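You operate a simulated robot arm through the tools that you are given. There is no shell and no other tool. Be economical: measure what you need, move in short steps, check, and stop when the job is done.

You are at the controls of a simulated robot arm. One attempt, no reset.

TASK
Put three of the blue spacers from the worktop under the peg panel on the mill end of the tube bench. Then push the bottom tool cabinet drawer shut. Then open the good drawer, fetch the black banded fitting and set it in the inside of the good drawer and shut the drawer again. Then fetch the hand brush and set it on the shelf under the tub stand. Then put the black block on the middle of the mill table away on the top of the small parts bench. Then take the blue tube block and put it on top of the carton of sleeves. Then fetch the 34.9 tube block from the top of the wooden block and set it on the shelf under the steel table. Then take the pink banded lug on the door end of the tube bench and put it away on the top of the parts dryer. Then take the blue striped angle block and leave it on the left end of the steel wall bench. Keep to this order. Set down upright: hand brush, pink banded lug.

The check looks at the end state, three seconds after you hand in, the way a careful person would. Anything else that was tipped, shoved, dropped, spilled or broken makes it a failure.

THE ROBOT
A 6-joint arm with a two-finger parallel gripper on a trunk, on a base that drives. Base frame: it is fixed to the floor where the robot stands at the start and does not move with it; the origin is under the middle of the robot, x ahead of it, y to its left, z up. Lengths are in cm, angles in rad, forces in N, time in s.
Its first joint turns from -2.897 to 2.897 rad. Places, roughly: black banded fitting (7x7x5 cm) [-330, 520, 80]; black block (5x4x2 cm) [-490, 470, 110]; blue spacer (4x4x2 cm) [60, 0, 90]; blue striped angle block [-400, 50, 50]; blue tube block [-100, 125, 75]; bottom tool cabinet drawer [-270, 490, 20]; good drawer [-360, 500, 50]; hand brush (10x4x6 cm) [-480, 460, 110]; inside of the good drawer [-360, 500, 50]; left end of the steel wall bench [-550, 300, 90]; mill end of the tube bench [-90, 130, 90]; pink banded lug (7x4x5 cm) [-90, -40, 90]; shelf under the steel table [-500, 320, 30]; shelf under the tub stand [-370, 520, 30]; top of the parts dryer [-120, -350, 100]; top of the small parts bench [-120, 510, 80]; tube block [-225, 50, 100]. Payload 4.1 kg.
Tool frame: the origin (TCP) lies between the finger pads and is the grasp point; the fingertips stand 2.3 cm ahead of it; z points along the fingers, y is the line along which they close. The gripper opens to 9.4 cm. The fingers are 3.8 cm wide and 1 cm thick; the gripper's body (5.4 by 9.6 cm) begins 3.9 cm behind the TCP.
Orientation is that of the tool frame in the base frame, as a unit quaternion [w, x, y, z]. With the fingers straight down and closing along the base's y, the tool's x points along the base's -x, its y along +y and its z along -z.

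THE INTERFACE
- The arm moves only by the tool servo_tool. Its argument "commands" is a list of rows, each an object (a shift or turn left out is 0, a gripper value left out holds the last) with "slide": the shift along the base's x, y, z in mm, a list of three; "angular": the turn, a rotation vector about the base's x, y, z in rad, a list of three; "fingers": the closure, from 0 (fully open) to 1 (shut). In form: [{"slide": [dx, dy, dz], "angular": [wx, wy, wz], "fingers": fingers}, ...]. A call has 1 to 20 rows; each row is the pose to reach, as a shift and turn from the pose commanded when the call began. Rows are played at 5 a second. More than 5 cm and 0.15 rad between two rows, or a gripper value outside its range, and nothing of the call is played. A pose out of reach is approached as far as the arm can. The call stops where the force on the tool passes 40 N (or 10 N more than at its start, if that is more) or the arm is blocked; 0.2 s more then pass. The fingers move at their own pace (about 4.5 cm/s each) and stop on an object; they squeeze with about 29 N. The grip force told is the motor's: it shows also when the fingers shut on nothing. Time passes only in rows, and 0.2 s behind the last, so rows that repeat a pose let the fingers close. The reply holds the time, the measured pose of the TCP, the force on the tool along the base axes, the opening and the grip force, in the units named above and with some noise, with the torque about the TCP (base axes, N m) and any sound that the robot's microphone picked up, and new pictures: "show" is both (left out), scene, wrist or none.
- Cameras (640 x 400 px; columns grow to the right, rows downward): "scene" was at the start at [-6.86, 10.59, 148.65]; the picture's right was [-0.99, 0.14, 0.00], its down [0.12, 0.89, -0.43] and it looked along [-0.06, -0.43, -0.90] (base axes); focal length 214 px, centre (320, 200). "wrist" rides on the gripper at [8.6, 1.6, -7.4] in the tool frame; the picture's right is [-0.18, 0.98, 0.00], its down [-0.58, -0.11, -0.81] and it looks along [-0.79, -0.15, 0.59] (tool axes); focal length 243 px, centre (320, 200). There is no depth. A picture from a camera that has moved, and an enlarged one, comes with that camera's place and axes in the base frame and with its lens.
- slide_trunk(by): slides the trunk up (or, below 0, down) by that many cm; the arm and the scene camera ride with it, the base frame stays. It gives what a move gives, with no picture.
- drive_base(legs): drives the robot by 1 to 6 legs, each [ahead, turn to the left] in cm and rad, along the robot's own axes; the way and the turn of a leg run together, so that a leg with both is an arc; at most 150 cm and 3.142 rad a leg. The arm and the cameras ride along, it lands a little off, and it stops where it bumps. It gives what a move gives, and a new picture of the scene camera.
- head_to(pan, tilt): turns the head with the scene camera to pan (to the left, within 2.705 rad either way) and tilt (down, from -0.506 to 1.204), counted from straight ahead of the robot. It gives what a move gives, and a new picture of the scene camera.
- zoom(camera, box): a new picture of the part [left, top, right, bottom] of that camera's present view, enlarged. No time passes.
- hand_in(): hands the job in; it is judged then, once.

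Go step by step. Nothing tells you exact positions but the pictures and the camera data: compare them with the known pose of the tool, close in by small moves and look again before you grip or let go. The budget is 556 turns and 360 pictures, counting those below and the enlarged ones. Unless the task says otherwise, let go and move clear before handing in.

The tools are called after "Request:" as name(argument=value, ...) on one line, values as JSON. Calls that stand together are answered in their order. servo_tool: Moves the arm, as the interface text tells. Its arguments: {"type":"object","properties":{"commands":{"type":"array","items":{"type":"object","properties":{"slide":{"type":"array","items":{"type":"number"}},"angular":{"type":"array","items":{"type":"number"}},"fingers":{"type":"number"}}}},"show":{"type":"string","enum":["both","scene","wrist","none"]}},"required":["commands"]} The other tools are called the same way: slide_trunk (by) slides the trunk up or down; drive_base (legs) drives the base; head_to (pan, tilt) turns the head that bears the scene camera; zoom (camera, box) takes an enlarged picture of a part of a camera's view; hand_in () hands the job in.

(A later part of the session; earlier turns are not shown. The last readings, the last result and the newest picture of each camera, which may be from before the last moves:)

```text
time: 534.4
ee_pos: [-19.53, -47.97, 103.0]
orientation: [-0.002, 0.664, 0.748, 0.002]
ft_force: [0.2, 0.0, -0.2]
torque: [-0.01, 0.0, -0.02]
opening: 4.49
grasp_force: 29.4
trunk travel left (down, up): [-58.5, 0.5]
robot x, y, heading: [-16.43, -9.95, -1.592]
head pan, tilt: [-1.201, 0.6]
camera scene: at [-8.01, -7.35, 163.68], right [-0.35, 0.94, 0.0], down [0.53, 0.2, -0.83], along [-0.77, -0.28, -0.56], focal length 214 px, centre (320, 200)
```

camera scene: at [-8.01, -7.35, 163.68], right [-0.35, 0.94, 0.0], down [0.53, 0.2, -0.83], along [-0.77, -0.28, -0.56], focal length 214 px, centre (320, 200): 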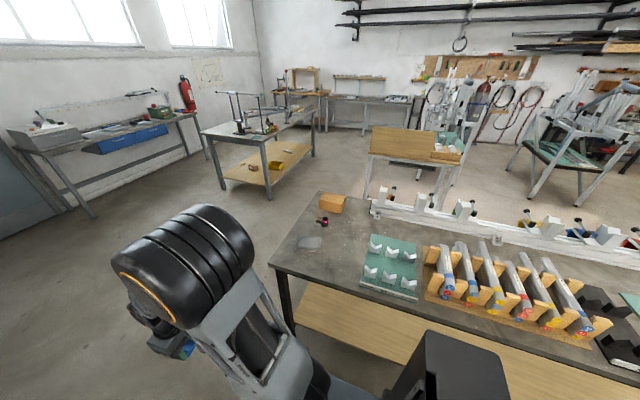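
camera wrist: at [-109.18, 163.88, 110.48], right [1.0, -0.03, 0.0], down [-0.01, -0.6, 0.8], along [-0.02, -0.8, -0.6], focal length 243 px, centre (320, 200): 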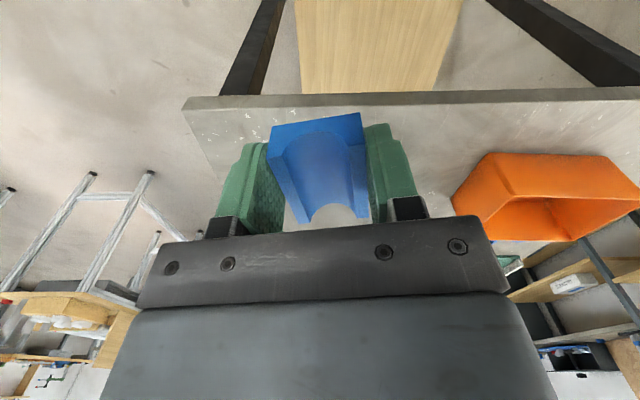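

Request:
zoom(camera="scene", box=[230, 150, 310, 200])

Request:
zoom(camera="scene", box=[270, 180, 370, 260])

Request:
zoom(camera="scene", box=[250, 55, 430, 145])

```text
8.00 times, centred on (270, 175) of scene
camera zoom: at [-8.01, -7.35, 163.68], right [-0.35, 0.94, 0.0], down [0.53, 0.2, -0.83], along [-0.77, -0.28, -0.56], focal length 1716 px, centre (720, 400)
```

zoom: 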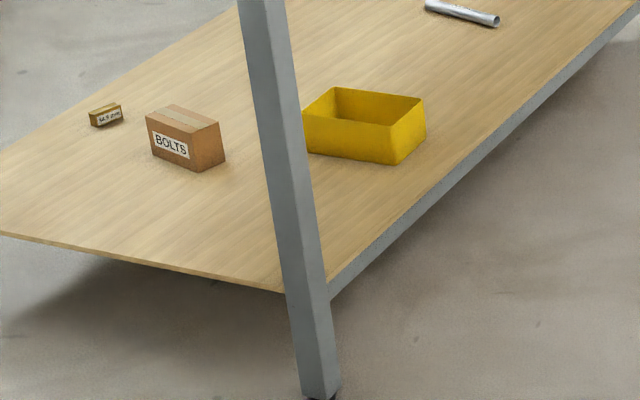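

```text
5.00 times, centred on (320, 220) of scene
camera zoom: at [-8.01, -7.35, 163.68], right [-0.35, 0.94, 0.0], down [0.53, 0.2, -0.83], along [-0.77, -0.28, -0.56], focal length 1072 px, centre (320, 100)
```

zoom: 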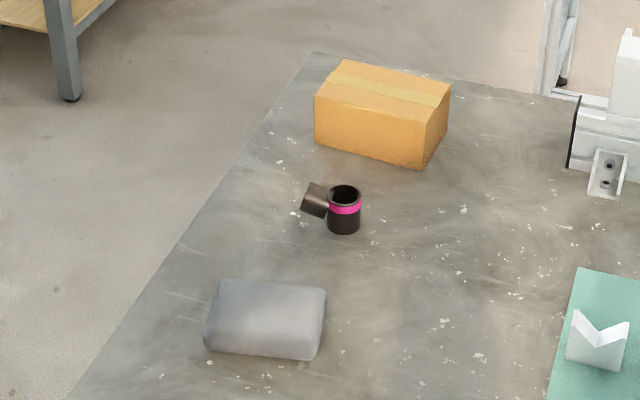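

```text
3.56 times, centred on (340, 100) of scene
camera zoom: at [-8.01, -7.35, 163.68], right [-0.35, 0.94, 0.0], down [0.53, 0.2, -0.83], along [-0.77, -0.28, -0.56], focal length 763 px, centre (249, 556)
```

zoom: 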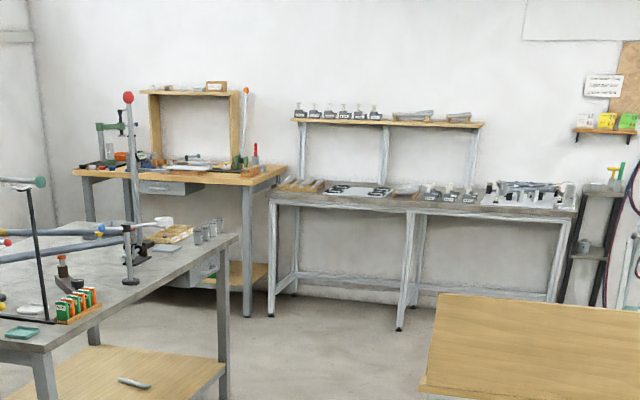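

Request:
drive_base(legs=[[95, 0]])

Request:
head_to(pan=-2.1, tilt=0.5)

Request:
zoom(camera="scene", box=[220, 150, 420, 300])

```text
time: 539.4
ee_pos: [-22.33, -141.88, 102.91]
orientation: [-0.003, 0.668, 0.744, 0.002]
ft_force: [0.5, -0.1, -0.8]
torque: [-0.01, -0.01, 0.02]
opening: 4.5
grasp_force: 28.9
trunk travel left (down, up): [-58.5, 0.5]
robot x, y, heading: [-18.53, -104.34, -1.603]
head pan, tilt: [-1.201, 0.6]
camera scene: at [-10.24, -101.49, 163.68], right [-0.33, 0.94, 0.0], down [0.53, 0.19, -0.83], along [-0.78, -0.28, -0.56], focal length 214 px, centre (320, 200)
```

scene: 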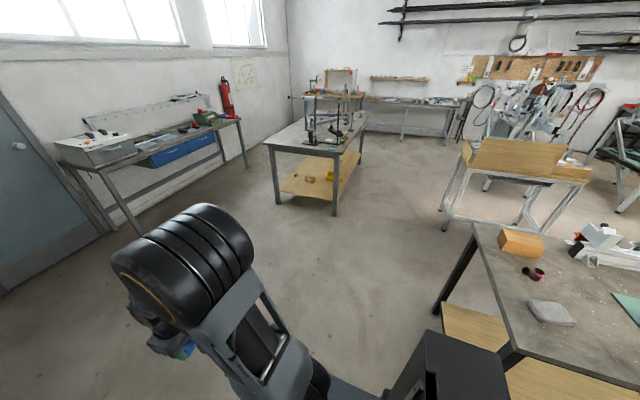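

```text
time: 540.6
ee_pos: [-22.17, -141.89, 102.96]
orientation: [-0.003, 0.668, 0.744, 0.002]
ft_force: [-0.1, 0.0, -1.6]
torque: [0.05, 0.01, 0.02]
opening: 4.47
grasp_force: 28.9
trunk travel left (down, up): [-58.5, 0.5]
robot x, y, heading: [-18.96, -104.1, -1.6]
head pan, tilt: [-2.1, 0.499]
camera scene: at [-9.63, -93.7, 164.59], right [0.53, 0.85, 0.0], down [0.41, -0.25, -0.88], along [-0.74, 0.46, -0.48], focal length 214 px, centre (320, 200)
```

scene: 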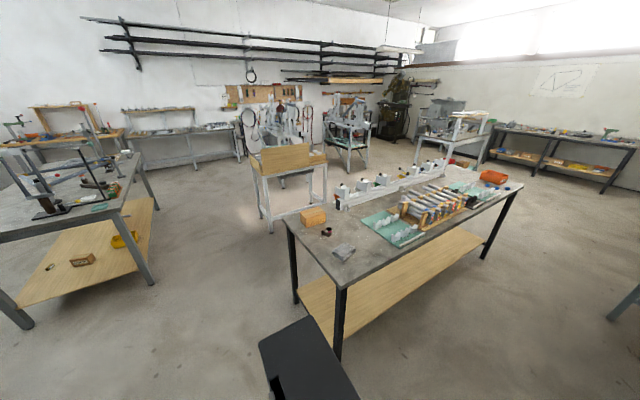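

```text
2.67 times, centred on (320, 225) of scene
camera zoom: at [-9.63, -93.7, 164.59], right [0.53, 0.85, 0.0], down [0.41, -0.25, -0.88], along [-0.74, 0.46, -0.48], focal length 572 px, centre (320, 133)
```

zoom: 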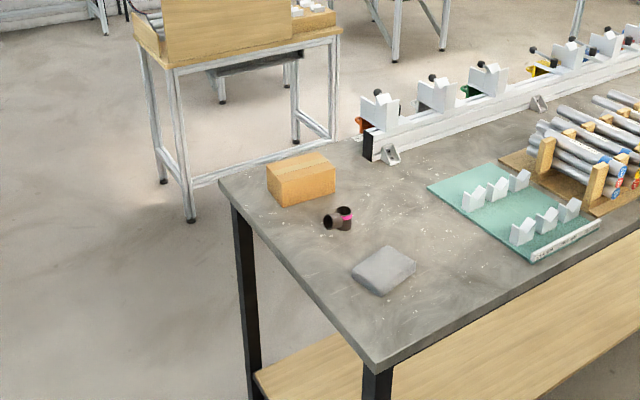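

Request:
drive_base(legs=[[0, -1.53], [145, 0]])

Request:
head_to(pan=-1.6, tilt=0.5)

Request:
zoom(camera="scene", box=[270, 150, 470, 290])

```text
time: 551.5
ee_pos: [-200.9, -104.09, 102.91]
orientation: [0.0, 0.997, 0.077, 0.003]
ft_force: [0.4, 0.0, 0.5]
torque: [-0.02, 0.01, -0.04]
opening: 4.46
grasp_force: 29.7
trunk travel left (down, up): [-58.5, 0.5]
robot x, y, heading: [-163.26, -105.56, -3.123]
head pan, tilt: [-2.1, 0.499]
camera scene: at [-152.22, -114.46, 164.59], right [0.87, -0.49, 0.0], down [-0.23, -0.42, -0.88], along [0.43, 0.77, -0.48], focal length 214 px, centre (320, 200)
```

scene: 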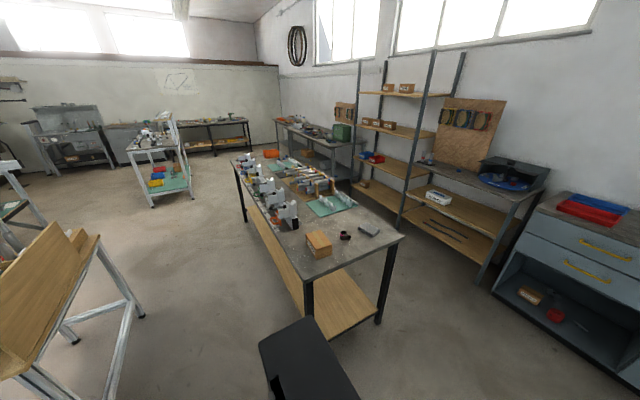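

```text
time: 552.4
ee_pos: [-200.78, -104.18, 102.93]
orientation: [-0.001, 0.997, 0.078, 0.005]
ft_force: [-0.5, 1.1, -0.9]
torque: [0.02, -0.03, 0.01]
opening: 4.48
grasp_force: 29.6
trunk travel left (down, up): [-58.5, 0.5]
robot x, y, heading: [-163.0, -105.75, -3.128]
head pan, tilt: [-1.6, 0.499]
camera scene: at [-156.54, -113.29, 164.59], right [1.0, -0.01, 0.0], down [-0.01, -0.48, -0.88], along [0.01, 0.88, -0.48], focal length 214 px, centre (320, 200)
```

scene: 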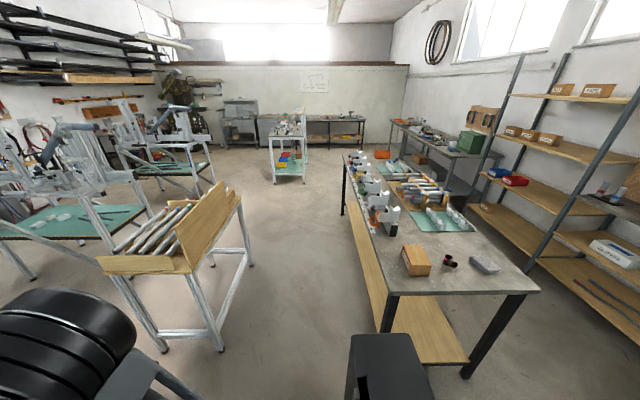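

```text
2.86 times, centred on (370, 220) of scene
camera zoom: at [-156.54, -113.29, 164.59], right [1.0, -0.01, 0.0], down [-0.01, -0.48, -0.88], along [0.01, 0.88, -0.48], focal length 613 px, centre (177, 143)
```

zoom: 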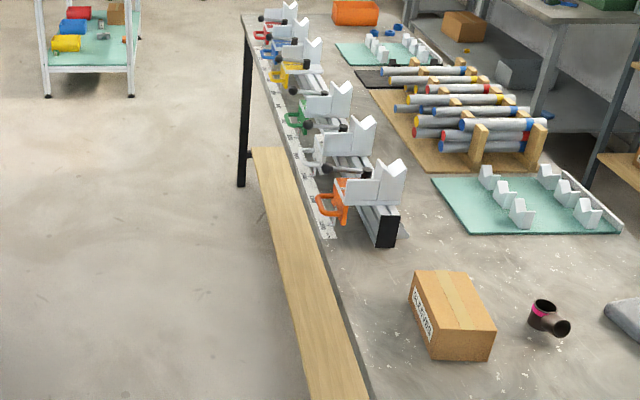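

Request:
zoom(camera="scene", box=[395, 235, 445, 285])

```text
8.00 times, centred on (420, 260) of scene
camera zoom: at [-156.54, -113.29, 164.59], right [1.0, -0.01, 0.0], down [-0.01, -0.48, -0.88], along [0.01, 0.88, -0.48], focal length 1716 px, centre (-480, -280)
```

zoom: 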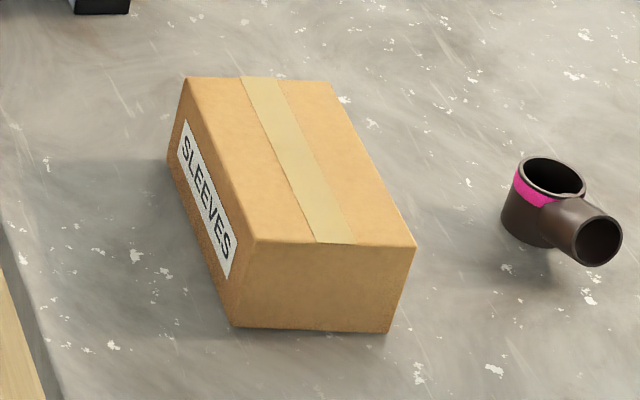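

Request:
drive_base(legs=[[-52, 0], [0, -1.58]])

Request:
head_to(pan=0, tilt=0.8)

```text
time: 559.4
ee_pos: [-106.87, -67.32, 103.12]
orientation: [0.002, 0.749, -0.662, 0.002]
ft_force: [-0.3, -0.4, -1.5]
torque: [0.0, 0.02, 0.02]
opening: 4.48
grasp_force: 29.2
trunk travel left (down, up): [-58.5, 0.5]
robot x, y, heading: [-109.68, -105.12, 1.556]
head pan, tilt: [-1.6, 0.499]
camera scene: at [-117.31, -111.34, 164.59], right [-0.04, -1.0, 0.0], down [-0.48, 0.02, -0.88], along [0.88, -0.04, -0.48], focal length 214 px, centre (320, 200)
```

scene: 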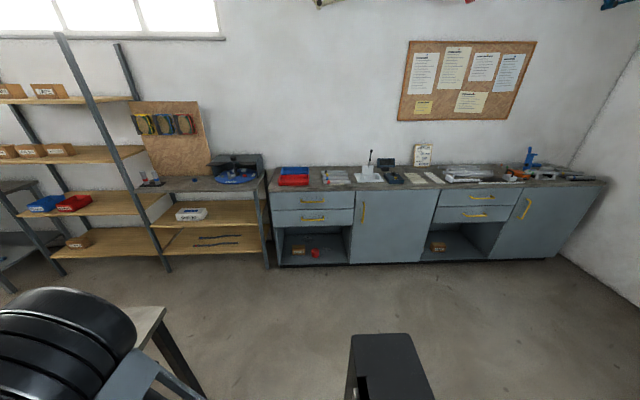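

```text
time: 561.0
ee_pos: [-106.84, -67.25, 102.9]
orientation: [0.002, 0.75, -0.662, 0.003]
ft_force: [0.0, -1.2, -0.5]
torque: [-0.01, 0.03, -0.02]
opening: 4.47
grasp_force: 29.0
trunk travel left (down, up): [-58.5, 0.5]
robot x, y, heading: [-109.66, -105.08, 1.559]
head pan, tilt: [0.0, 0.799]
camera scene: at [-126.3, -102.88, 162.0], right [1.0, -0.01, 0.0], down [-0.01, -0.72, -0.7], along [0.01, 0.7, -0.72], focal length 214 px, centre (320, 200)
```

scene: 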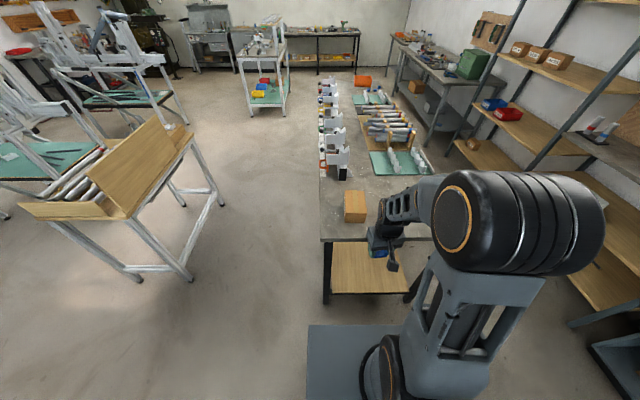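

Request:
drive_base(legs=[[8, 0]])

Request:
servo_tool(commands=[{"slide": [0, 0, 40]}, {"slide": [-10, 35, 60]}, {"slide": [-20, 75, 60]}, {"slide": [-35, 105, 60]}])

```text
time: 562.1
ee_pos: [-106.8, -59.28, 102.9]
orientation: [0.002, 0.75, -0.661, 0.003]
ft_force: [0.0, 1.3, -1.1]
torque: [0.0, 0.0, -0.02]
opening: 4.47
grasp_force: 29.1
trunk travel left (down, up): [-58.5, 0.5]
robot x, y, heading: [-109.41, -97.6, 1.558]
head pan, tilt: [0.0, 0.799]
camera scene: at [-126.2, -94.83, 161.99], right [1.0, -0.01, 0.0], down [-0.01, -0.72, -0.7], along [0.01, 0.7, -0.72], focal length 214 px, centre (320, 200)
```

scene: 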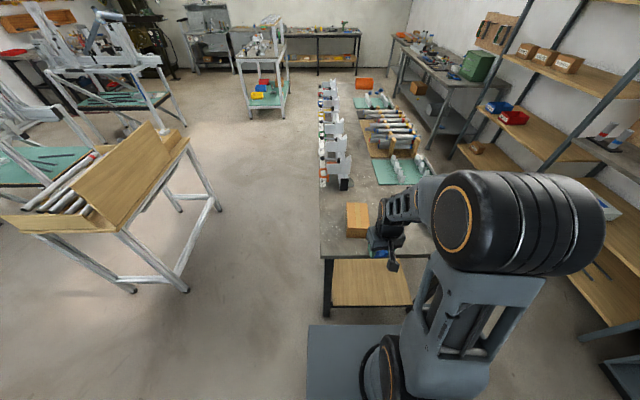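

```text
time: 563.1
ee_pos: [-110.28, -48.8, 108.87]
orientation: [0.002, 0.75, -0.662, 0.002]
ft_force: [0.1, -0.2, -1.5]
torque: [-0.02, 0.0, 0.03]
opening: 4.49
grasp_force: 29.5
trunk travel left (down, up): [-58.5, 0.5]
robot x, y, heading: [-109.66, -96.99, 1.564]
head pan, tilt: [0.0, 0.799]
camera scene: at [-126.23, -94.92, 161.99], right [1.0, -0.01, 0.0], down [-0.01, -0.72, -0.7], along [0.01, 0.7, -0.72], focal length 214 px, centre (320, 200)
camera wrist: at [-110.86, -57.49, 116.31], right [-1.0, 0.06, 0.0], down [0.03, 0.6, 0.8], along [0.05, 0.8, -0.6], focal length 243 px, centre (320, 200)
```

scene: 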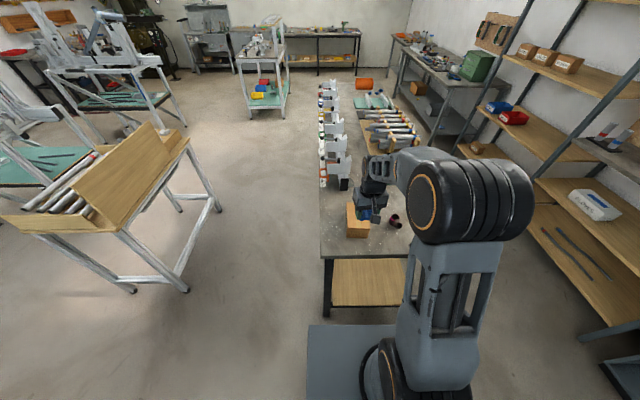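
wrist: 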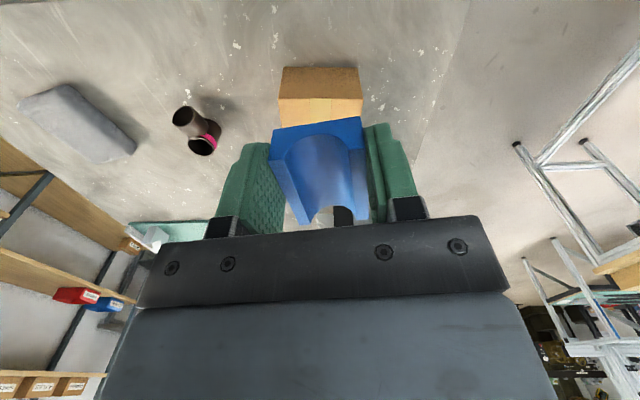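

Request:
servo_tool(commands=[{"slide": [2, 40, -10]}, {"slide": [3, 83, -40]}, {"slide": [3, 83, -60]}])

```text
refused: row 2 steps farther than a row can; nothing moved
```

Request:
servo_tool(commands=[{"slide": [2, 40, -10]}, {"slide": [3, 80, -30]}, {"slide": [3, 83, -60]}])

```text
time: 563.9
ee_pos: [-109.96, -40.52, 103.01]
orientation: [0.002, 0.75, -0.662, 0.003]
ft_force: [0.7, 0.5, -0.7]
torque: [-0.03, 0.05, 0.01]
opening: 4.44
grasp_force: 29.0
trunk travel left (down, up): [-58.5, 0.5]
robot x, y, heading: [-109.63, -97.18, 1.559]
head pan, tilt: [0.0, 0.799]
camera scene: at [-126.2, -94.95, 162.0], right [1.0, -0.01, 0.0], down [-0.01, -0.72, -0.7], along [0.01, 0.7, -0.72], focal length 214 px, centre (320, 200)
camera wrist: at [-110.65, -49.17, 110.51], right [-1.0, 0.06, 0.0], down [0.03, 0.6, 0.8], along [0.05, 0.8, -0.6], focal length 243 px, centre (320, 200)
```

scene: 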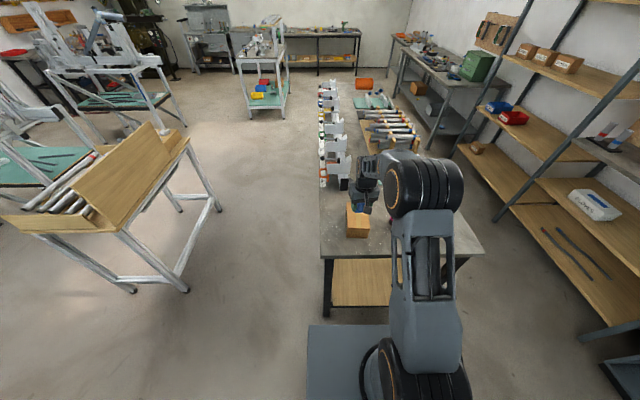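
wrist: 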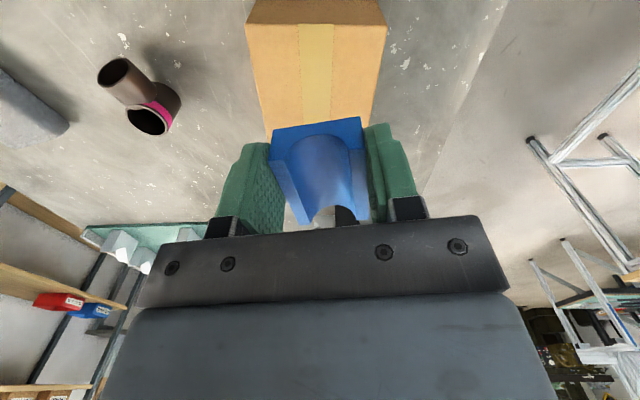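

Request:
servo_tool(commands=[{"slide": [-2, 20, -15]}, {"slide": [-2, 20, -30]}, {"slide": [-2, 20, -40]}, {"slide": [-2, 20, -44]}])

```text
time: 564.9
ee_pos: [-110.15, -38.67, 98.5]
orientation: [0.002, 0.75, -0.662, 0.003]
ft_force: [0.5, -0.3, -1.0]
torque: [-0.01, 0.0, 0.0]
opening: 4.46
grasp_force: 29.3
trunk travel left (down, up): [-58.5, 0.5]
robot x, y, heading: [-109.64, -97.13, 1.555]
head pan, tilt: [0.0, 0.799]
camera scene: at [-126.2, -94.94, 161.99], right [1.0, -0.01, 0.0], down [-0.01, -0.72, -0.7], along [0.01, 0.7, -0.72], focal length 214 px, centre (320, 200)
camera wrist: at [-110.72, -47.22, 106.05], right [-1.0, 0.06, 0.0], down [0.03, 0.6, 0.8], along [0.05, 0.8, -0.6], focal length 243 px, centre (320, 200)
```

scene: 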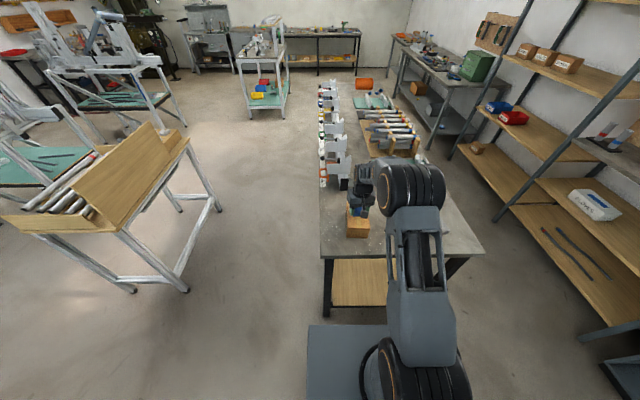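
wrist: 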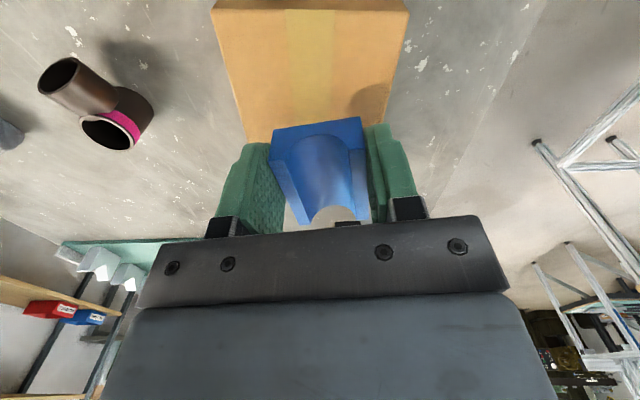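

Request:
servo_tool(commands=[{"slide": [0, 0, -2]}, {"slide": [0, 0, -4]}, {"slide": [0, 0, -6]}, {"slide": [0, 0, -8]}, {"slide": [0, 0, -10]}], show="wrist")

```text
time: 566.1
ee_pos: [-110.08, -38.62, 97.63]
orientation: [0.002, 0.749, -0.662, 0.003]
ft_force: [0.4, 0.3, 0.0]
torque: [-0.03, -0.04, 0.02]
opening: 4.48
grasp_force: 29.2
trunk travel left (down, up): [-58.5, 0.5]
robot x, y, heading: [-109.9, -96.96, 1.561]
head pan, tilt: [0.0, 0.799]
camera wrist: at [-110.71, -47.27, 105.06], right [-1.0, 0.06, 0.0], down [0.03, 0.6, 0.8], along [0.05, 0.8, -0.6], focal length 243 px, centre (320, 200)
```

wrist: 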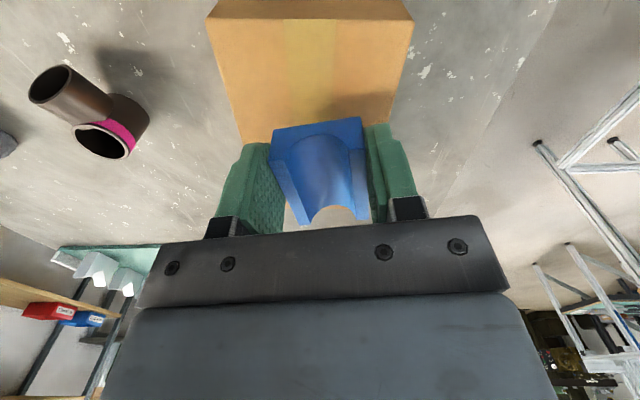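

Request:
servo_tool(commands=[{"slide": [0, 0, -2]}, {"slide": [0, 0, -4]}, {"slide": [0, 0, -6]}, {"slide": [0, 0, -8]}, {"slide": [0, 0, -10]}, {"slide": [0, 0, -12]}], show="wrist")

```text
time: 567.5
ee_pos: [-110.06, -38.68, 96.39]
orientation: [0.002, 0.75, -0.662, 0.003]
ft_force: [-0.2, 0.1, 0.0]
torque: [0.01, 0.0, -0.02]
opening: 4.47
grasp_force: 28.6
trunk travel left (down, up): [-58.5, 0.5]
robot x, y, heading: [-109.24, -97.58, 1.562]
head pan, tilt: [0.0, 0.799]
camera wrist: at [-110.66, -47.28, 103.87], right [-1.0, 0.06, 0.0], down [0.03, 0.6, 0.8], along [0.05, 0.8, -0.6], focal length 243 px, centre (320, 200)
```

wrist: 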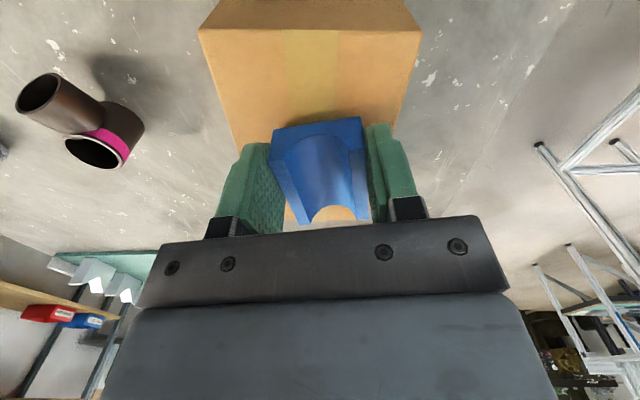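

Request:
servo_tool(commands=[{"slide": [0, 0, -2]}, {"slide": [0, 0, -4]}, {"slide": [0, 0, -6]}, {"slide": [0, 0, -8]}, {"slide": [0, 0, -10]}, {"slide": [0, 0, -12]}, {"slide": [0, 0, -14]}, {"slide": [0, 0, -16]}], show="wrist")

```text
time: 568.8
ee_pos: [-110.09, -38.42, 95.94]
orientation: [-0.003, 0.749, -0.662, -0.002]
ft_force: [-0.1, -1.6, 16.9]
torque: [-0.23, 0.03, 0.0]
opening: 4.5
grasp_force: 29.2
trunk travel left (down, up): [-58.5, 0.5]
robot x, y, heading: [-109.69, -97.28, 1.558]
head pan, tilt: [0.0, 0.799]
stopped in row 6: the force on the tool passed its limit (the readings are from after the stop); the commanded pose is now the measured one
camera wrist: at [-110.68, -47.13, 103.29], right [-1.0, 0.06, 0.0], down [0.03, 0.58, 0.81], along [0.05, 0.81, -0.59], focal length 243 px, centre (320, 200)
```

wrist: 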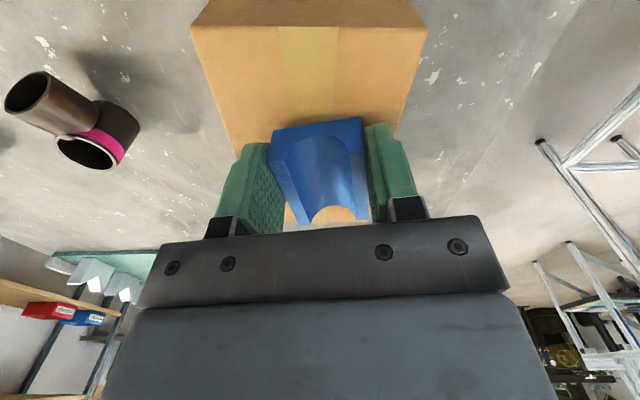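

Request:
servo_tool(commands=[{"slide": [0, 0, 1], "fingers": 0.48}, {"slide": [0, 0, 1], "fingers": 0.4}, {"slide": [0, 0, 1], "fingers": 0.38}, {"slide": [0, 0, 20]}, {"slide": [0, 0, 60]}, {"slide": [0, -20, 100]}, {"slide": [0, -60, 120]}])

```text
time: 570.4
ee_pos: [-110.13, -44.39, 107.71]
orientation: [-0.001, 0.75, -0.662, 0.0]
ft_force: [0.4, 0.0, 0.0]
torque: [-0.01, 0.01, -0.02]
opening: 5.82
grasp_force: 0.0
trunk travel left (down, up): [-58.5, 0.5]
robot x, y, heading: [-109.11, -97.36, 1.558]
head pan, tilt: [0.0, 0.799]
camera scene: at [-126.2, -95.06, 161.99], right [1.0, -0.01, 0.0], down [-0.01, -0.72, -0.7], along [0.01, 0.7, -0.72], focal length 214 px, centre (320, 200)
camera wrist: at [-110.82, -53.08, 115.21], right [-1.0, 0.06, 0.0], down [0.03, 0.59, 0.81], along [0.05, 0.81, -0.59], focal length 243 px, centre (320, 200)
```

scene: 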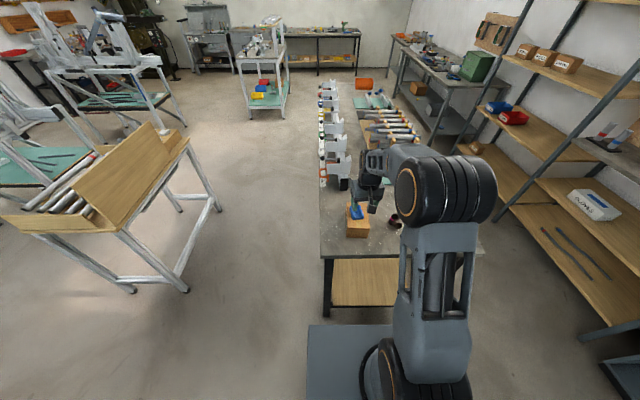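
wrist: 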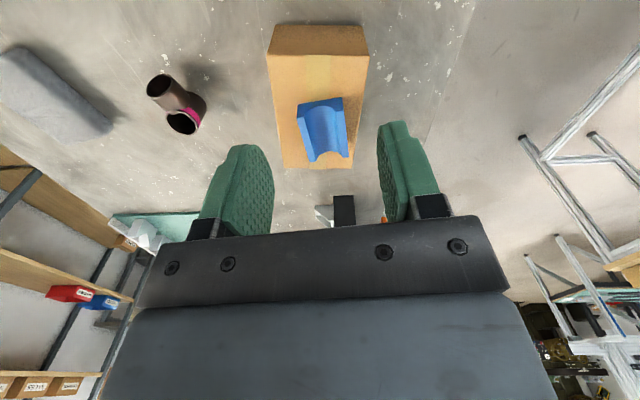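

Request:
head_to(pan=0.55, tilt=0.45)

Request:
zoom(camera="scene", box=[180, 110, 380, 250])

```text
time: 571.3
ee_pos: [-110.26, -44.2, 107.74]
orientation: [-0.002, 0.75, -0.662, -0.001]
ft_force: [0.7, 0.2, -1.0]
torque: [0.01, 0.01, -0.01]
opening: 5.81
grasp_force: 0.0
trunk travel left (down, up): [-58.5, 0.5]
robot x, y, heading: [-109.58, -97.41, 1.556]
head pan, tilt: [0.55, 0.45]
camera scene: at [-131.0, -95.13, 165.03], right [0.86, 0.51, 0.0], down [0.22, -0.37, -0.9], along [-0.46, 0.77, -0.44], focal length 214 px, centre (320, 200)
```

scene: 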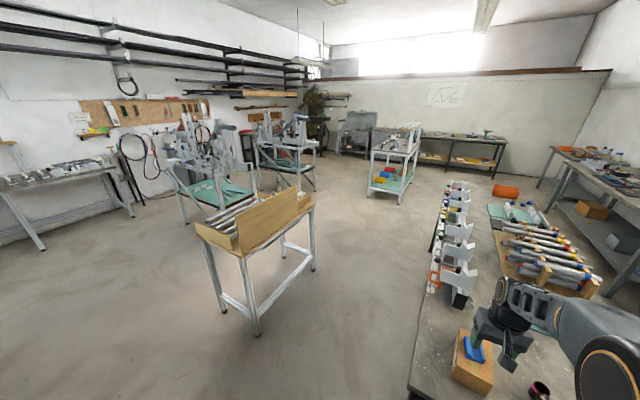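

```text
2.86 times, centred on (280, 180) of scene
camera zoom: at [-131.0, -95.13, 165.03], right [0.86, 0.51, 0.0], down [0.22, -0.37, -0.9], along [-0.46, 0.77, -0.44], focal length 613 px, centre (434, 257)
```

zoom: 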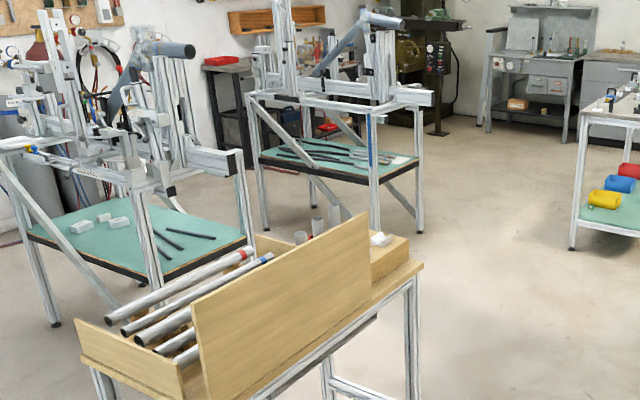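

Blue block sits on the SLEEVES carton. Next the 34.9 tube block: I drive to the east side of the wooden tube table.

Request:
servo_tool(commands=[{"slide": [0, -45, 0]}, {"slide": [0, -90, 0]}, {"slide": [0, -135, 0]}, {"slide": [0, -170, 0]}], show="none")

Request:
drive_base(legs=[[-10, 0], [0, 1.59], [66, 0], [0, -1.57], [145, 0]])

Request:
head_to(pan=1.5, tilt=0.7)

```text
time: 572.3
ee_pos: [-110.07, -61.77, 107.87]
orientation: [-0.001, 0.75, -0.662, -0.001]
ft_force: [0.4, 0.5, -0.3]
torque: [0.02, 0.01, 0.02]
opening: 5.84
grasp_force: 0.0
trunk travel left (down, up): [-58.5, 0.5]
robot x, y, heading: [-109.49, -97.16, 1.56]
head pan, tilt: [0.55, 0.45]
```

```text
time: 591.3
ee_pos: [-182.12, 71.48, 107.75]
orientation: [-0.002, 0.762, -0.648, -0.001]
ft_force: [-0.3, 0.1, -0.3]
torque: [-0.02, -0.04, 0.0]
opening: 5.84
grasp_force: 0.1
trunk travel left (down, up): [-58.5, 0.5]
robot x, y, heading: [-180.23, 36.07, 1.592]
head pan, tilt: [0.55, 0.45]
camera scene: at [-201.86, 37.29, 165.04], right [0.84, 0.54, 0.0], down [0.24, -0.37, -0.9], along [-0.49, 0.76, -0.44], focal length 214 px, centre (320, 200)
```

scene: 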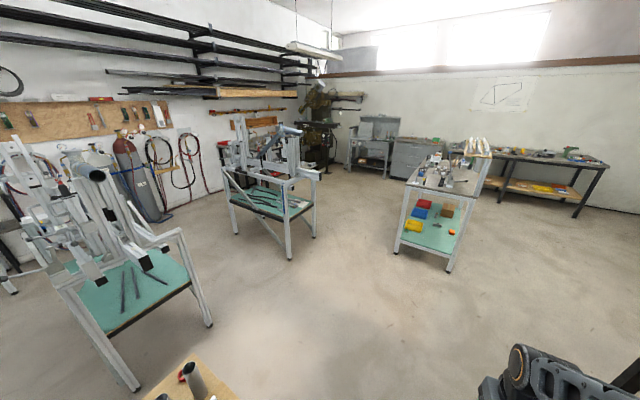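

```text
time: 592.5
ee_pos: [-182.25, 71.62, 107.77]
orientation: [-0.001, 0.762, -0.647, 0.001]
ft_force: [0.0, 0.4, 0.1]
torque: [0.0, -0.04, 0.0]
opening: 5.85
grasp_force: 0.0
trunk travel left (down, up): [-58.5, 0.5]
robot x, y, heading: [-180.17, 35.63, 1.596]
head pan, tilt: [1.499, 0.7]
camera scene: at [-205.35, 29.96, 162.82], right [0.05, 1.0, 0.0], down [0.64, -0.03, -0.77], along [-0.76, 0.04, -0.64], focal length 214 px, centre (320, 200)
```

scene: 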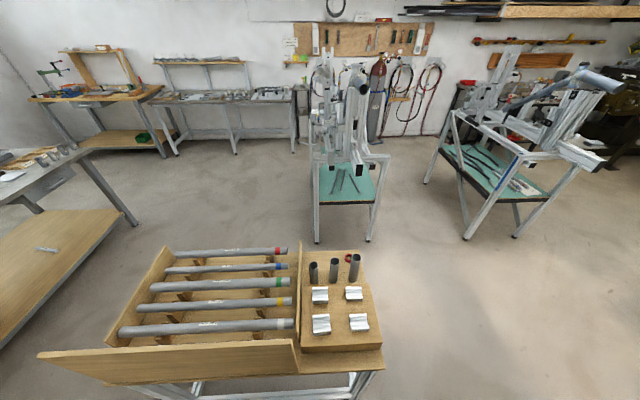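

Request:
zoom(camera="scene", box=[290, 240, 400, 370])

```text
3.08 times, centred on (345, 305) of scene
camera zoom: at [-205.35, 29.96, 162.82], right [0.05, 1.0, 0.0], down [0.64, -0.03, -0.77], along [-0.76, 0.04, -0.64], focal length 660 px, centre (243, -123)
```

zoom: 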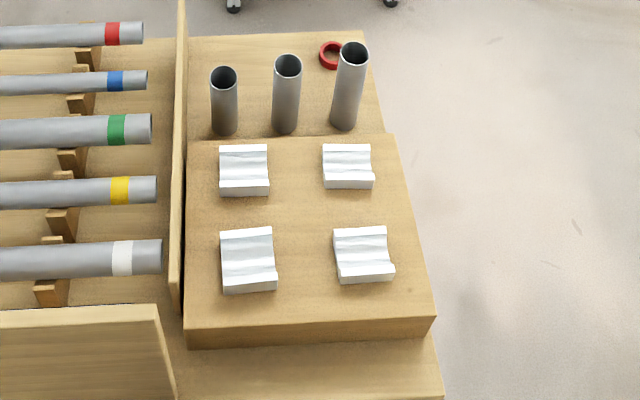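

Request:
zoom(camera="scene", box=[305, 280, 375, 340])

```text
6.67 times, centred on (340, 310) of scene
camera zoom: at [-205.35, 29.96, 162.82], right [0.05, 1.0, 0.0], down [0.64, -0.03, -0.77], along [-0.76, 0.04, -0.64], focal length 1430 px, centre (187, -533)
```

zoom: 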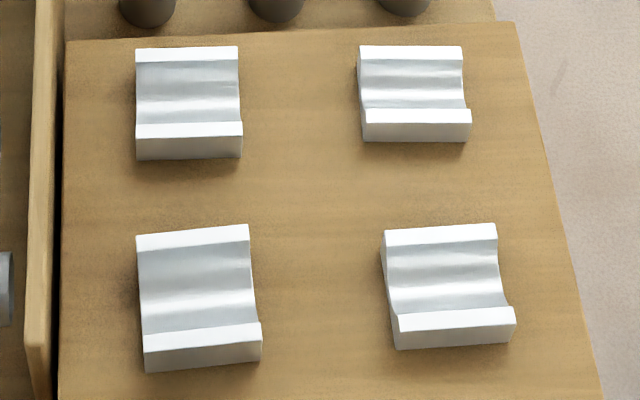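

Request:
drive_base(legs=[[2, 0], [0, 1.57]])

Request:
servo_tool(commands=[{"slide": [0, 0, 20], "fingers": 0.2}])

```text
time: 597.1
ee_pos: [-215.99, 36.32, 107.9]
orientation: [-0.001, 0.997, 0.078, -0.001]
ft_force: [-0.3, 0.4, 0.9]
torque: [0.0, 0.02, 0.0]
opening: 5.87
grasp_force: 0.1
trunk travel left (down, up): [-58.5, 0.5]
robot x, y, heading: [-180.48, 38.27, -3.124]
head pan, tilt: [1.499, 0.7]
camera scene: at [-174.53, 12.96, 162.82], right [-1.0, 0.05, 0.0], down [0.03, 0.64, -0.76], along [-0.04, -0.76, -0.64], focal length 214 px, centre (320, 200)
```

scene: 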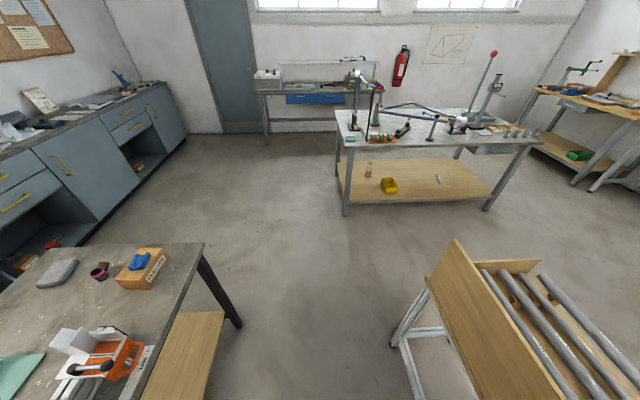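

```text
time: 597.5
ee_pos: [-216.01, 36.34, 109.61]
orientation: [-0.001, 0.997, 0.078, -0.001]
ft_force: [-0.2, -0.8, 0.2]
torque: [0.02, -0.01, 0.0]
opening: 7.5
grasp_force: 0.1
trunk travel left (down, up): [-58.5, 0.5]
robot x, y, heading: [-180.29, 37.94, -3.125]
head pan, tilt: [1.499, 0.7]
camera scene: at [-174.51, 12.97, 162.82], right [-1.0, 0.05, 0.0], down [0.03, 0.64, -0.76], along [-0.04, -0.76, -0.64], focal length 214 px, centre (320, 200)
camera wrist: at [-207.33, 36.13, 117.17], right [-0.03, -1.0, 0.0], down [-0.59, 0.02, 0.81], along [-0.81, 0.02, -0.59], focal length 243 px, centre (320, 200)
```

scene: 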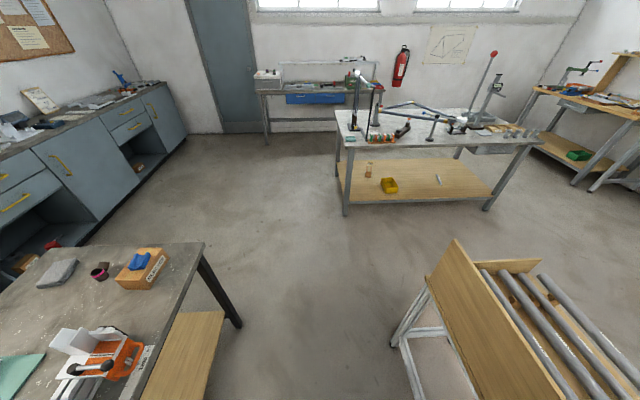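
wrist: 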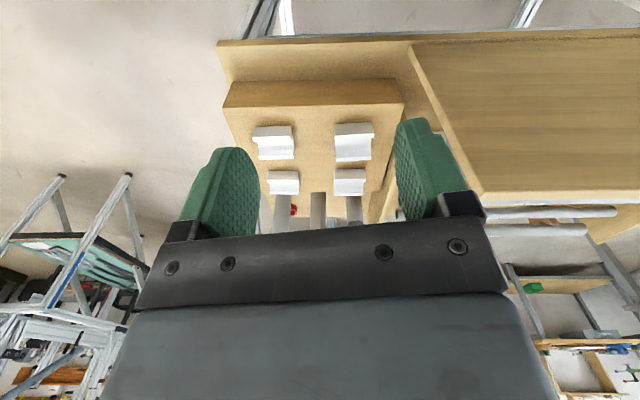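

Request:
zoom(camera="wrist", box=[220, 100, 420, 220])

Request:
head_to(pan=0, tilt=0.8)

```text
3.20 times, centred on (320, 160) of wrist
camera zoom: at [-207.33, 36.13, 117.17], right [-0.03, -1.0, 0.0], down [-0.59, 0.02, 0.81], along [-0.81, 0.02, -0.59], focal length 776 px, centre (320, 328)
```

zoom: 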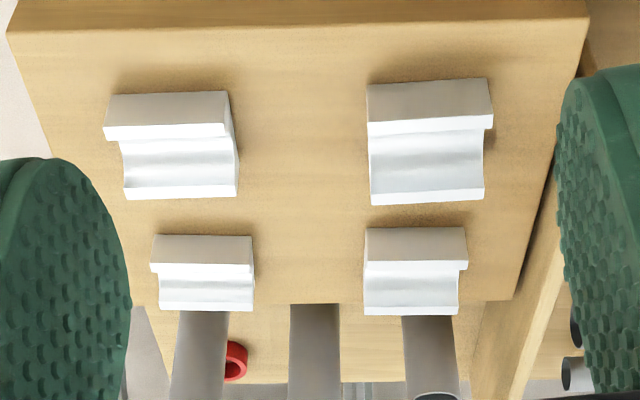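

```text
time: 599.1
ee_pos: [-216.08, 36.41, 109.67]
orientation: [0.0, 0.997, 0.078, -0.001]
ft_force: [0.1, -0.1, -0.3]
torque: [-0.04, 0.01, 0.02]
opening: 7.52
grasp_force: 0.0
trunk travel left (down, up): [-58.5, 0.5]
robot x, y, heading: [-180.25, 37.75, -3.12]
head pan, tilt: [0.0, 0.799]
camera scene: at [-182.16, 21.29, 161.99], right [-0.02, 1.0, 0.0], down [0.72, 0.01, -0.7], along [-0.7, -0.01, -0.72], focal length 214 px, centre (320, 200)
```

scene: 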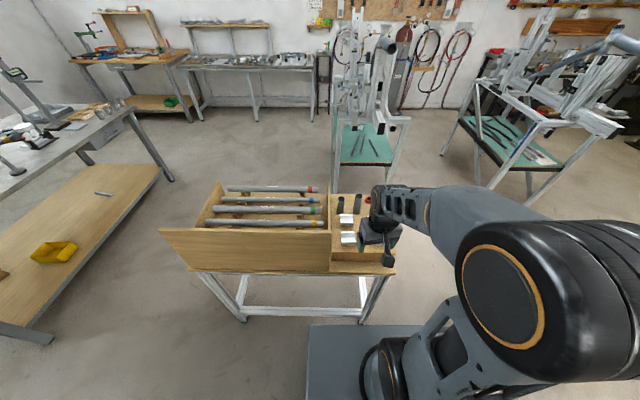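

Request:
servo_tool(commands=[{"slide": [-20, 0, 40], "angular": [0, 0, 0.15]}, {"slide": [-40, 0, 80], "angular": [0, 0, 0.3]}, {"slide": [-60, 0, 120], "angular": [0, 0, 0.45]}, {"slide": [-80, 0, 150], "angular": [0, 0, 0.6]}, {"slide": [-100, 0, 160], "angular": [0, 0, 0.75]}, {"slide": [-120, 0, 160], "angular": [0, 0, 0.9]}, {"slide": [-140, 0, 160], "angular": [0, 0, 1.05]}, {"slide": [-160, 0, 160], "angular": [0, 0, 1.2]}, {"slide": [-180, 0, 160], "angular": [0, 0, 1.35]}, {"slide": [-200, 0, 160], "angular": [0, 0, 1.5]}, {"slide": [-210, 0, 160], "angular": [0, 0, 1.65]}, {"slide": [-220, 0, 160], "angular": [0, 0, 1.8]}, {"slide": [-220, 0, 160], "angular": [0, 0, 1.95]}, {"slide": [-220, 0, 160], "angular": [0, 0, 2.1]}, {"slide": [-220, 0, 160], "angular": [0, 0, 2.25]}, {"slide": [-220, 0, 160], "angular": [0, 0, 2.4]}, {"slide": [-220, 0, 160], "angular": [0, 0, 2.55]}, {"slide": [-220, 0, 160], "angular": [0, 0, 2.7]}, {"slide": [-220, 0, 160], "angular": [0, 0, 2.85]}, {"slide": [-220, 0, 160], "angular": [0, 0, 3.0]}], show="wrist")

```text
time: 603.3
ee_pos: [-238.03, 35.86, 125.85]
orientation: [0.0, 0.045, 0.999, 0.001]
ft_force: [0.3, 0.4, -0.4]
torque: [-0.04, 0.03, 0.0]
opening: 7.54
grasp_force: 0.0
out of reach, approached as far as the arm can: row 20
trunk travel left (down, up): [-58.5, 0.5]
robot x, y, heading: [-180.45, 37.72, -3.124]
head pan, tilt: [0.0, 0.799]
camera wrist: at [-246.53, 38.31, 133.26], right [0.27, 0.96, 0.0], down [0.57, -0.16, 0.81], along [0.78, -0.22, -0.59], focal length 243 px, centre (320, 200)
```

wrist: 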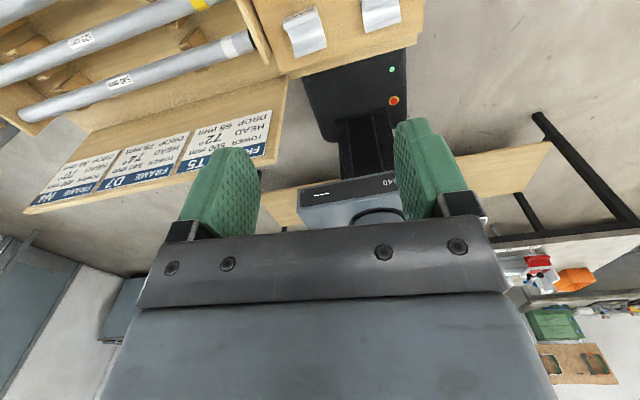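

Request:
servo_tool(commands=[{"slide": [-20, 0, 0], "angular": [0, 0.12, 0]}, {"slide": [-40, 0, 0], "angular": [0, 0.25, 0]}, {"slide": [-60, 0, 0], "angular": [0, 0.38, 0]}, {"slide": [-80, 0, 0], "angular": [0, 0.5, 0]}], show="wrist")

Request:
zoom(camera="wrist", box=[220, 0, 480, 200])

```text
time: 604.3
ee_pos: [-246.19, 35.98, 125.94]
orientation: [-0.247, 0.045, 0.968, -0.01]
ft_force: [0.1, 0.2, 0.0]
torque: [0.0, 0.02, 0.03]
opening: 7.54
grasp_force: 0.0
trunk travel left (down, up): [-58.5, 0.5]
robot x, y, heading: [-180.54, 38.18, -3.118]
head pan, tilt: [0.0, 0.799]
camera wrist: at [-250.05, 38.37, 136.45], right [0.24, 0.96, -0.13], down [0.89, -0.16, 0.43], along [0.4, -0.22, -0.89], focal length 243 px, centre (320, 200)
```

wrist: 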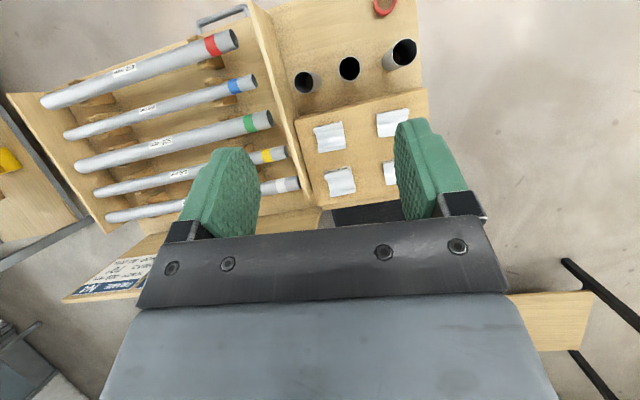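

```text
2.00 times, centred on (350, 100) of wrist
camera zoom: at [-250.05, 38.37, 136.45], right [0.24, 0.96, -0.13], down [0.89, -0.16, 0.43], along [0.4, -0.22, -0.89], focal length 485 px, centre (260, 400)
```

zoom: 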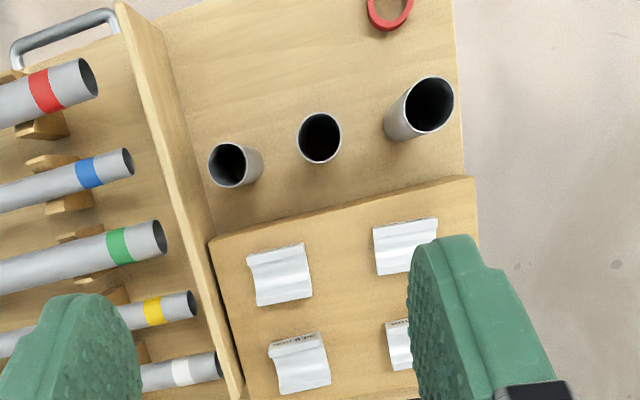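

Request:
zoom(camera="wrist", box=[305, 100, 425, 210])

Request:
servo_tool(commands=[{"slide": [0, 40, 0], "fingers": 0}, {"slide": [0, 80, 0]}], show="wrist")

```text
3.64 times, centred on (365, 155) of wrist
camera zoom: at [-250.05, 38.37, 136.45], right [0.24, 0.96, -0.13], down [0.89, -0.16, 0.43], along [0.4, -0.22, -0.89], focal length 882 px, centre (156, 364)
```

zoom: 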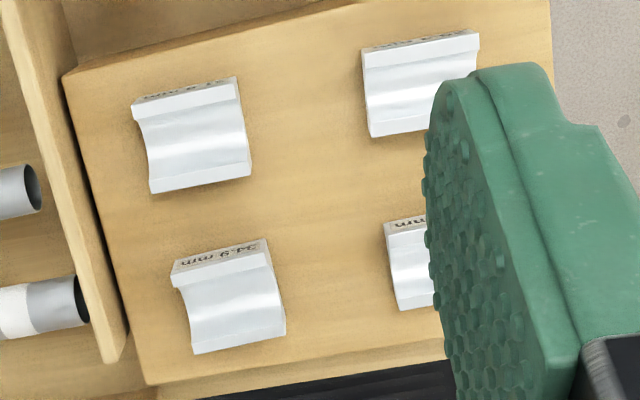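

```text
time: 604.9
ee_pos: [-245.84, 39.04, 125.65]
orientation: [-0.248, 0.063, 0.967, 0.001]
ft_force: [0.4, -0.2, 0.0]
torque: [0.02, 0.01, 0.03]
opening: 9.39
grasp_force: 0.2
out of reach, approached as far as the arm can: row 1, 2
trunk travel left (down, up): [-58.5, 0.5]
robot x, y, heading: [-180.59, 38.09, -3.12]
head pan, tilt: [0.0, 0.799]
camera wrist: at [-249.71, 41.6, 136.27], right [0.28, 0.95, -0.12], down [0.88, -0.21, 0.43], along [0.39, -0.22, -0.9], focal length 243 px, centre (320, 200)
```

wrist: 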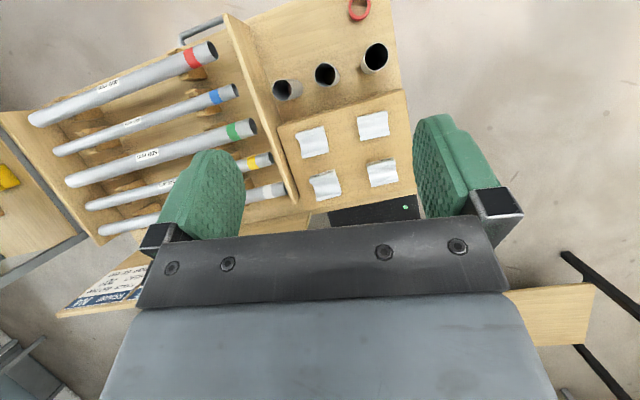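

Request:
zoom(camera="wrist", box=[290, 95, 410, 205])

```text
3.64 times, centred on (350, 150) of wrist
camera zoom: at [-249.71, 41.6, 136.27], right [0.28, 0.95, -0.12], down [0.88, -0.21, 0.43], along [0.39, -0.22, -0.9], focal length 882 px, centre (211, 382)
```

zoom: 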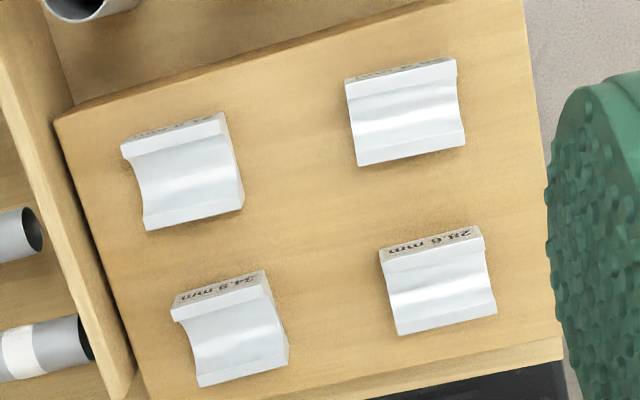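

The 34.9 mm block is the south-east one, near (-232, 32). I swing the wrist back and take it with a forward-pitched tool so it can go into the low shelf later.

Request:
servo_tool(commands=[{"slide": [20, 0, 0], "angular": [0, -0.12, 0]}, {"slide": [40, 0, 0], "angular": [0, -0.25, 0]}, {"slide": [60, -10, 0], "angular": [0, -0.38, 0]}, {"slide": [80, -20, 0], "angular": [0, -0.5, 0]}], show="none")

Request:
servo_tool(commands=[{"angular": [0, 0, -0.15]}, {"angular": [0, 0, -0.3]}, {"angular": [0, 0, -0.45]}, {"angular": [0, 0, -0.6]}, {"angular": [0, 0, -0.75]}, {"angular": [0, 0, -0.9]}, {"slide": [20, 0, 0], "angular": [0, 0, -1.05]}, {"slide": [40, 0, 0], "angular": [0, 0, -1.2]}, {"slide": [60, 0, 0], "angular": [0, 0, -1.35]}, {"slide": [80, 0, 0], "angular": [0, 0, -1.5]}, {"slide": [100, 0, 0], "angular": [0, 0, -1.65]}, {"slide": [120, 0, 0], "angular": [0, 0, -1.8]}, {"slide": [140, 0, 0], "angular": [0, 0, -1.95]}, {"slide": [160, 0, 0], "angular": [0, 0, -2.1]}, {"slide": [180, 0, 0], "angular": [0, 0, -2.25]}, {"slide": [190, 0, 0], "angular": [0, 0, -2.4]}, {"slide": [200, 0, 0], "angular": [0, 0, -2.55]}, {"slide": [210, 0, 0], "angular": [0, 0, -2.7]}, {"slide": [210, 0, 0], "angular": [0, 0, -2.85]}, {"slide": [210, 0, 0], "angular": [0, 0, -3.0]}], show="none")

```text
time: 605.9
ee_pos: [-237.94, 36.21, 125.53]
orientation: [0.001, 0.051, 0.999, 0.002]
ft_force: [-0.2, -0.4, 0.3]
torque: [-0.02, 0.01, -0.03]
opening: 9.39
grasp_force: 0.0
out of reach, approached as far as the arm can: row 1, 2, 3, 4
trunk travel left (down, up): [-58.5, 0.5]
robot x, y, heading: [-180.27, 37.84, -3.121]
head pan, tilt: [0.0, 0.799]
```

```text
time: 610.1
ee_pos: [-216.88, 36.43, 125.46]
orientation: [0.001, 1.0, 0.024, 0.0]
ft_force: [-0.1, -0.1, 0.0]
torque: [0.0, -0.01, 0.01]
opening: 9.4
grasp_force: 0.1
trunk travel left (down, up): [-58.5, 0.5]
robot x, y, heading: [-180.34, 38.11, -3.122]
head pan, tilt: [0.0, 0.799]
```

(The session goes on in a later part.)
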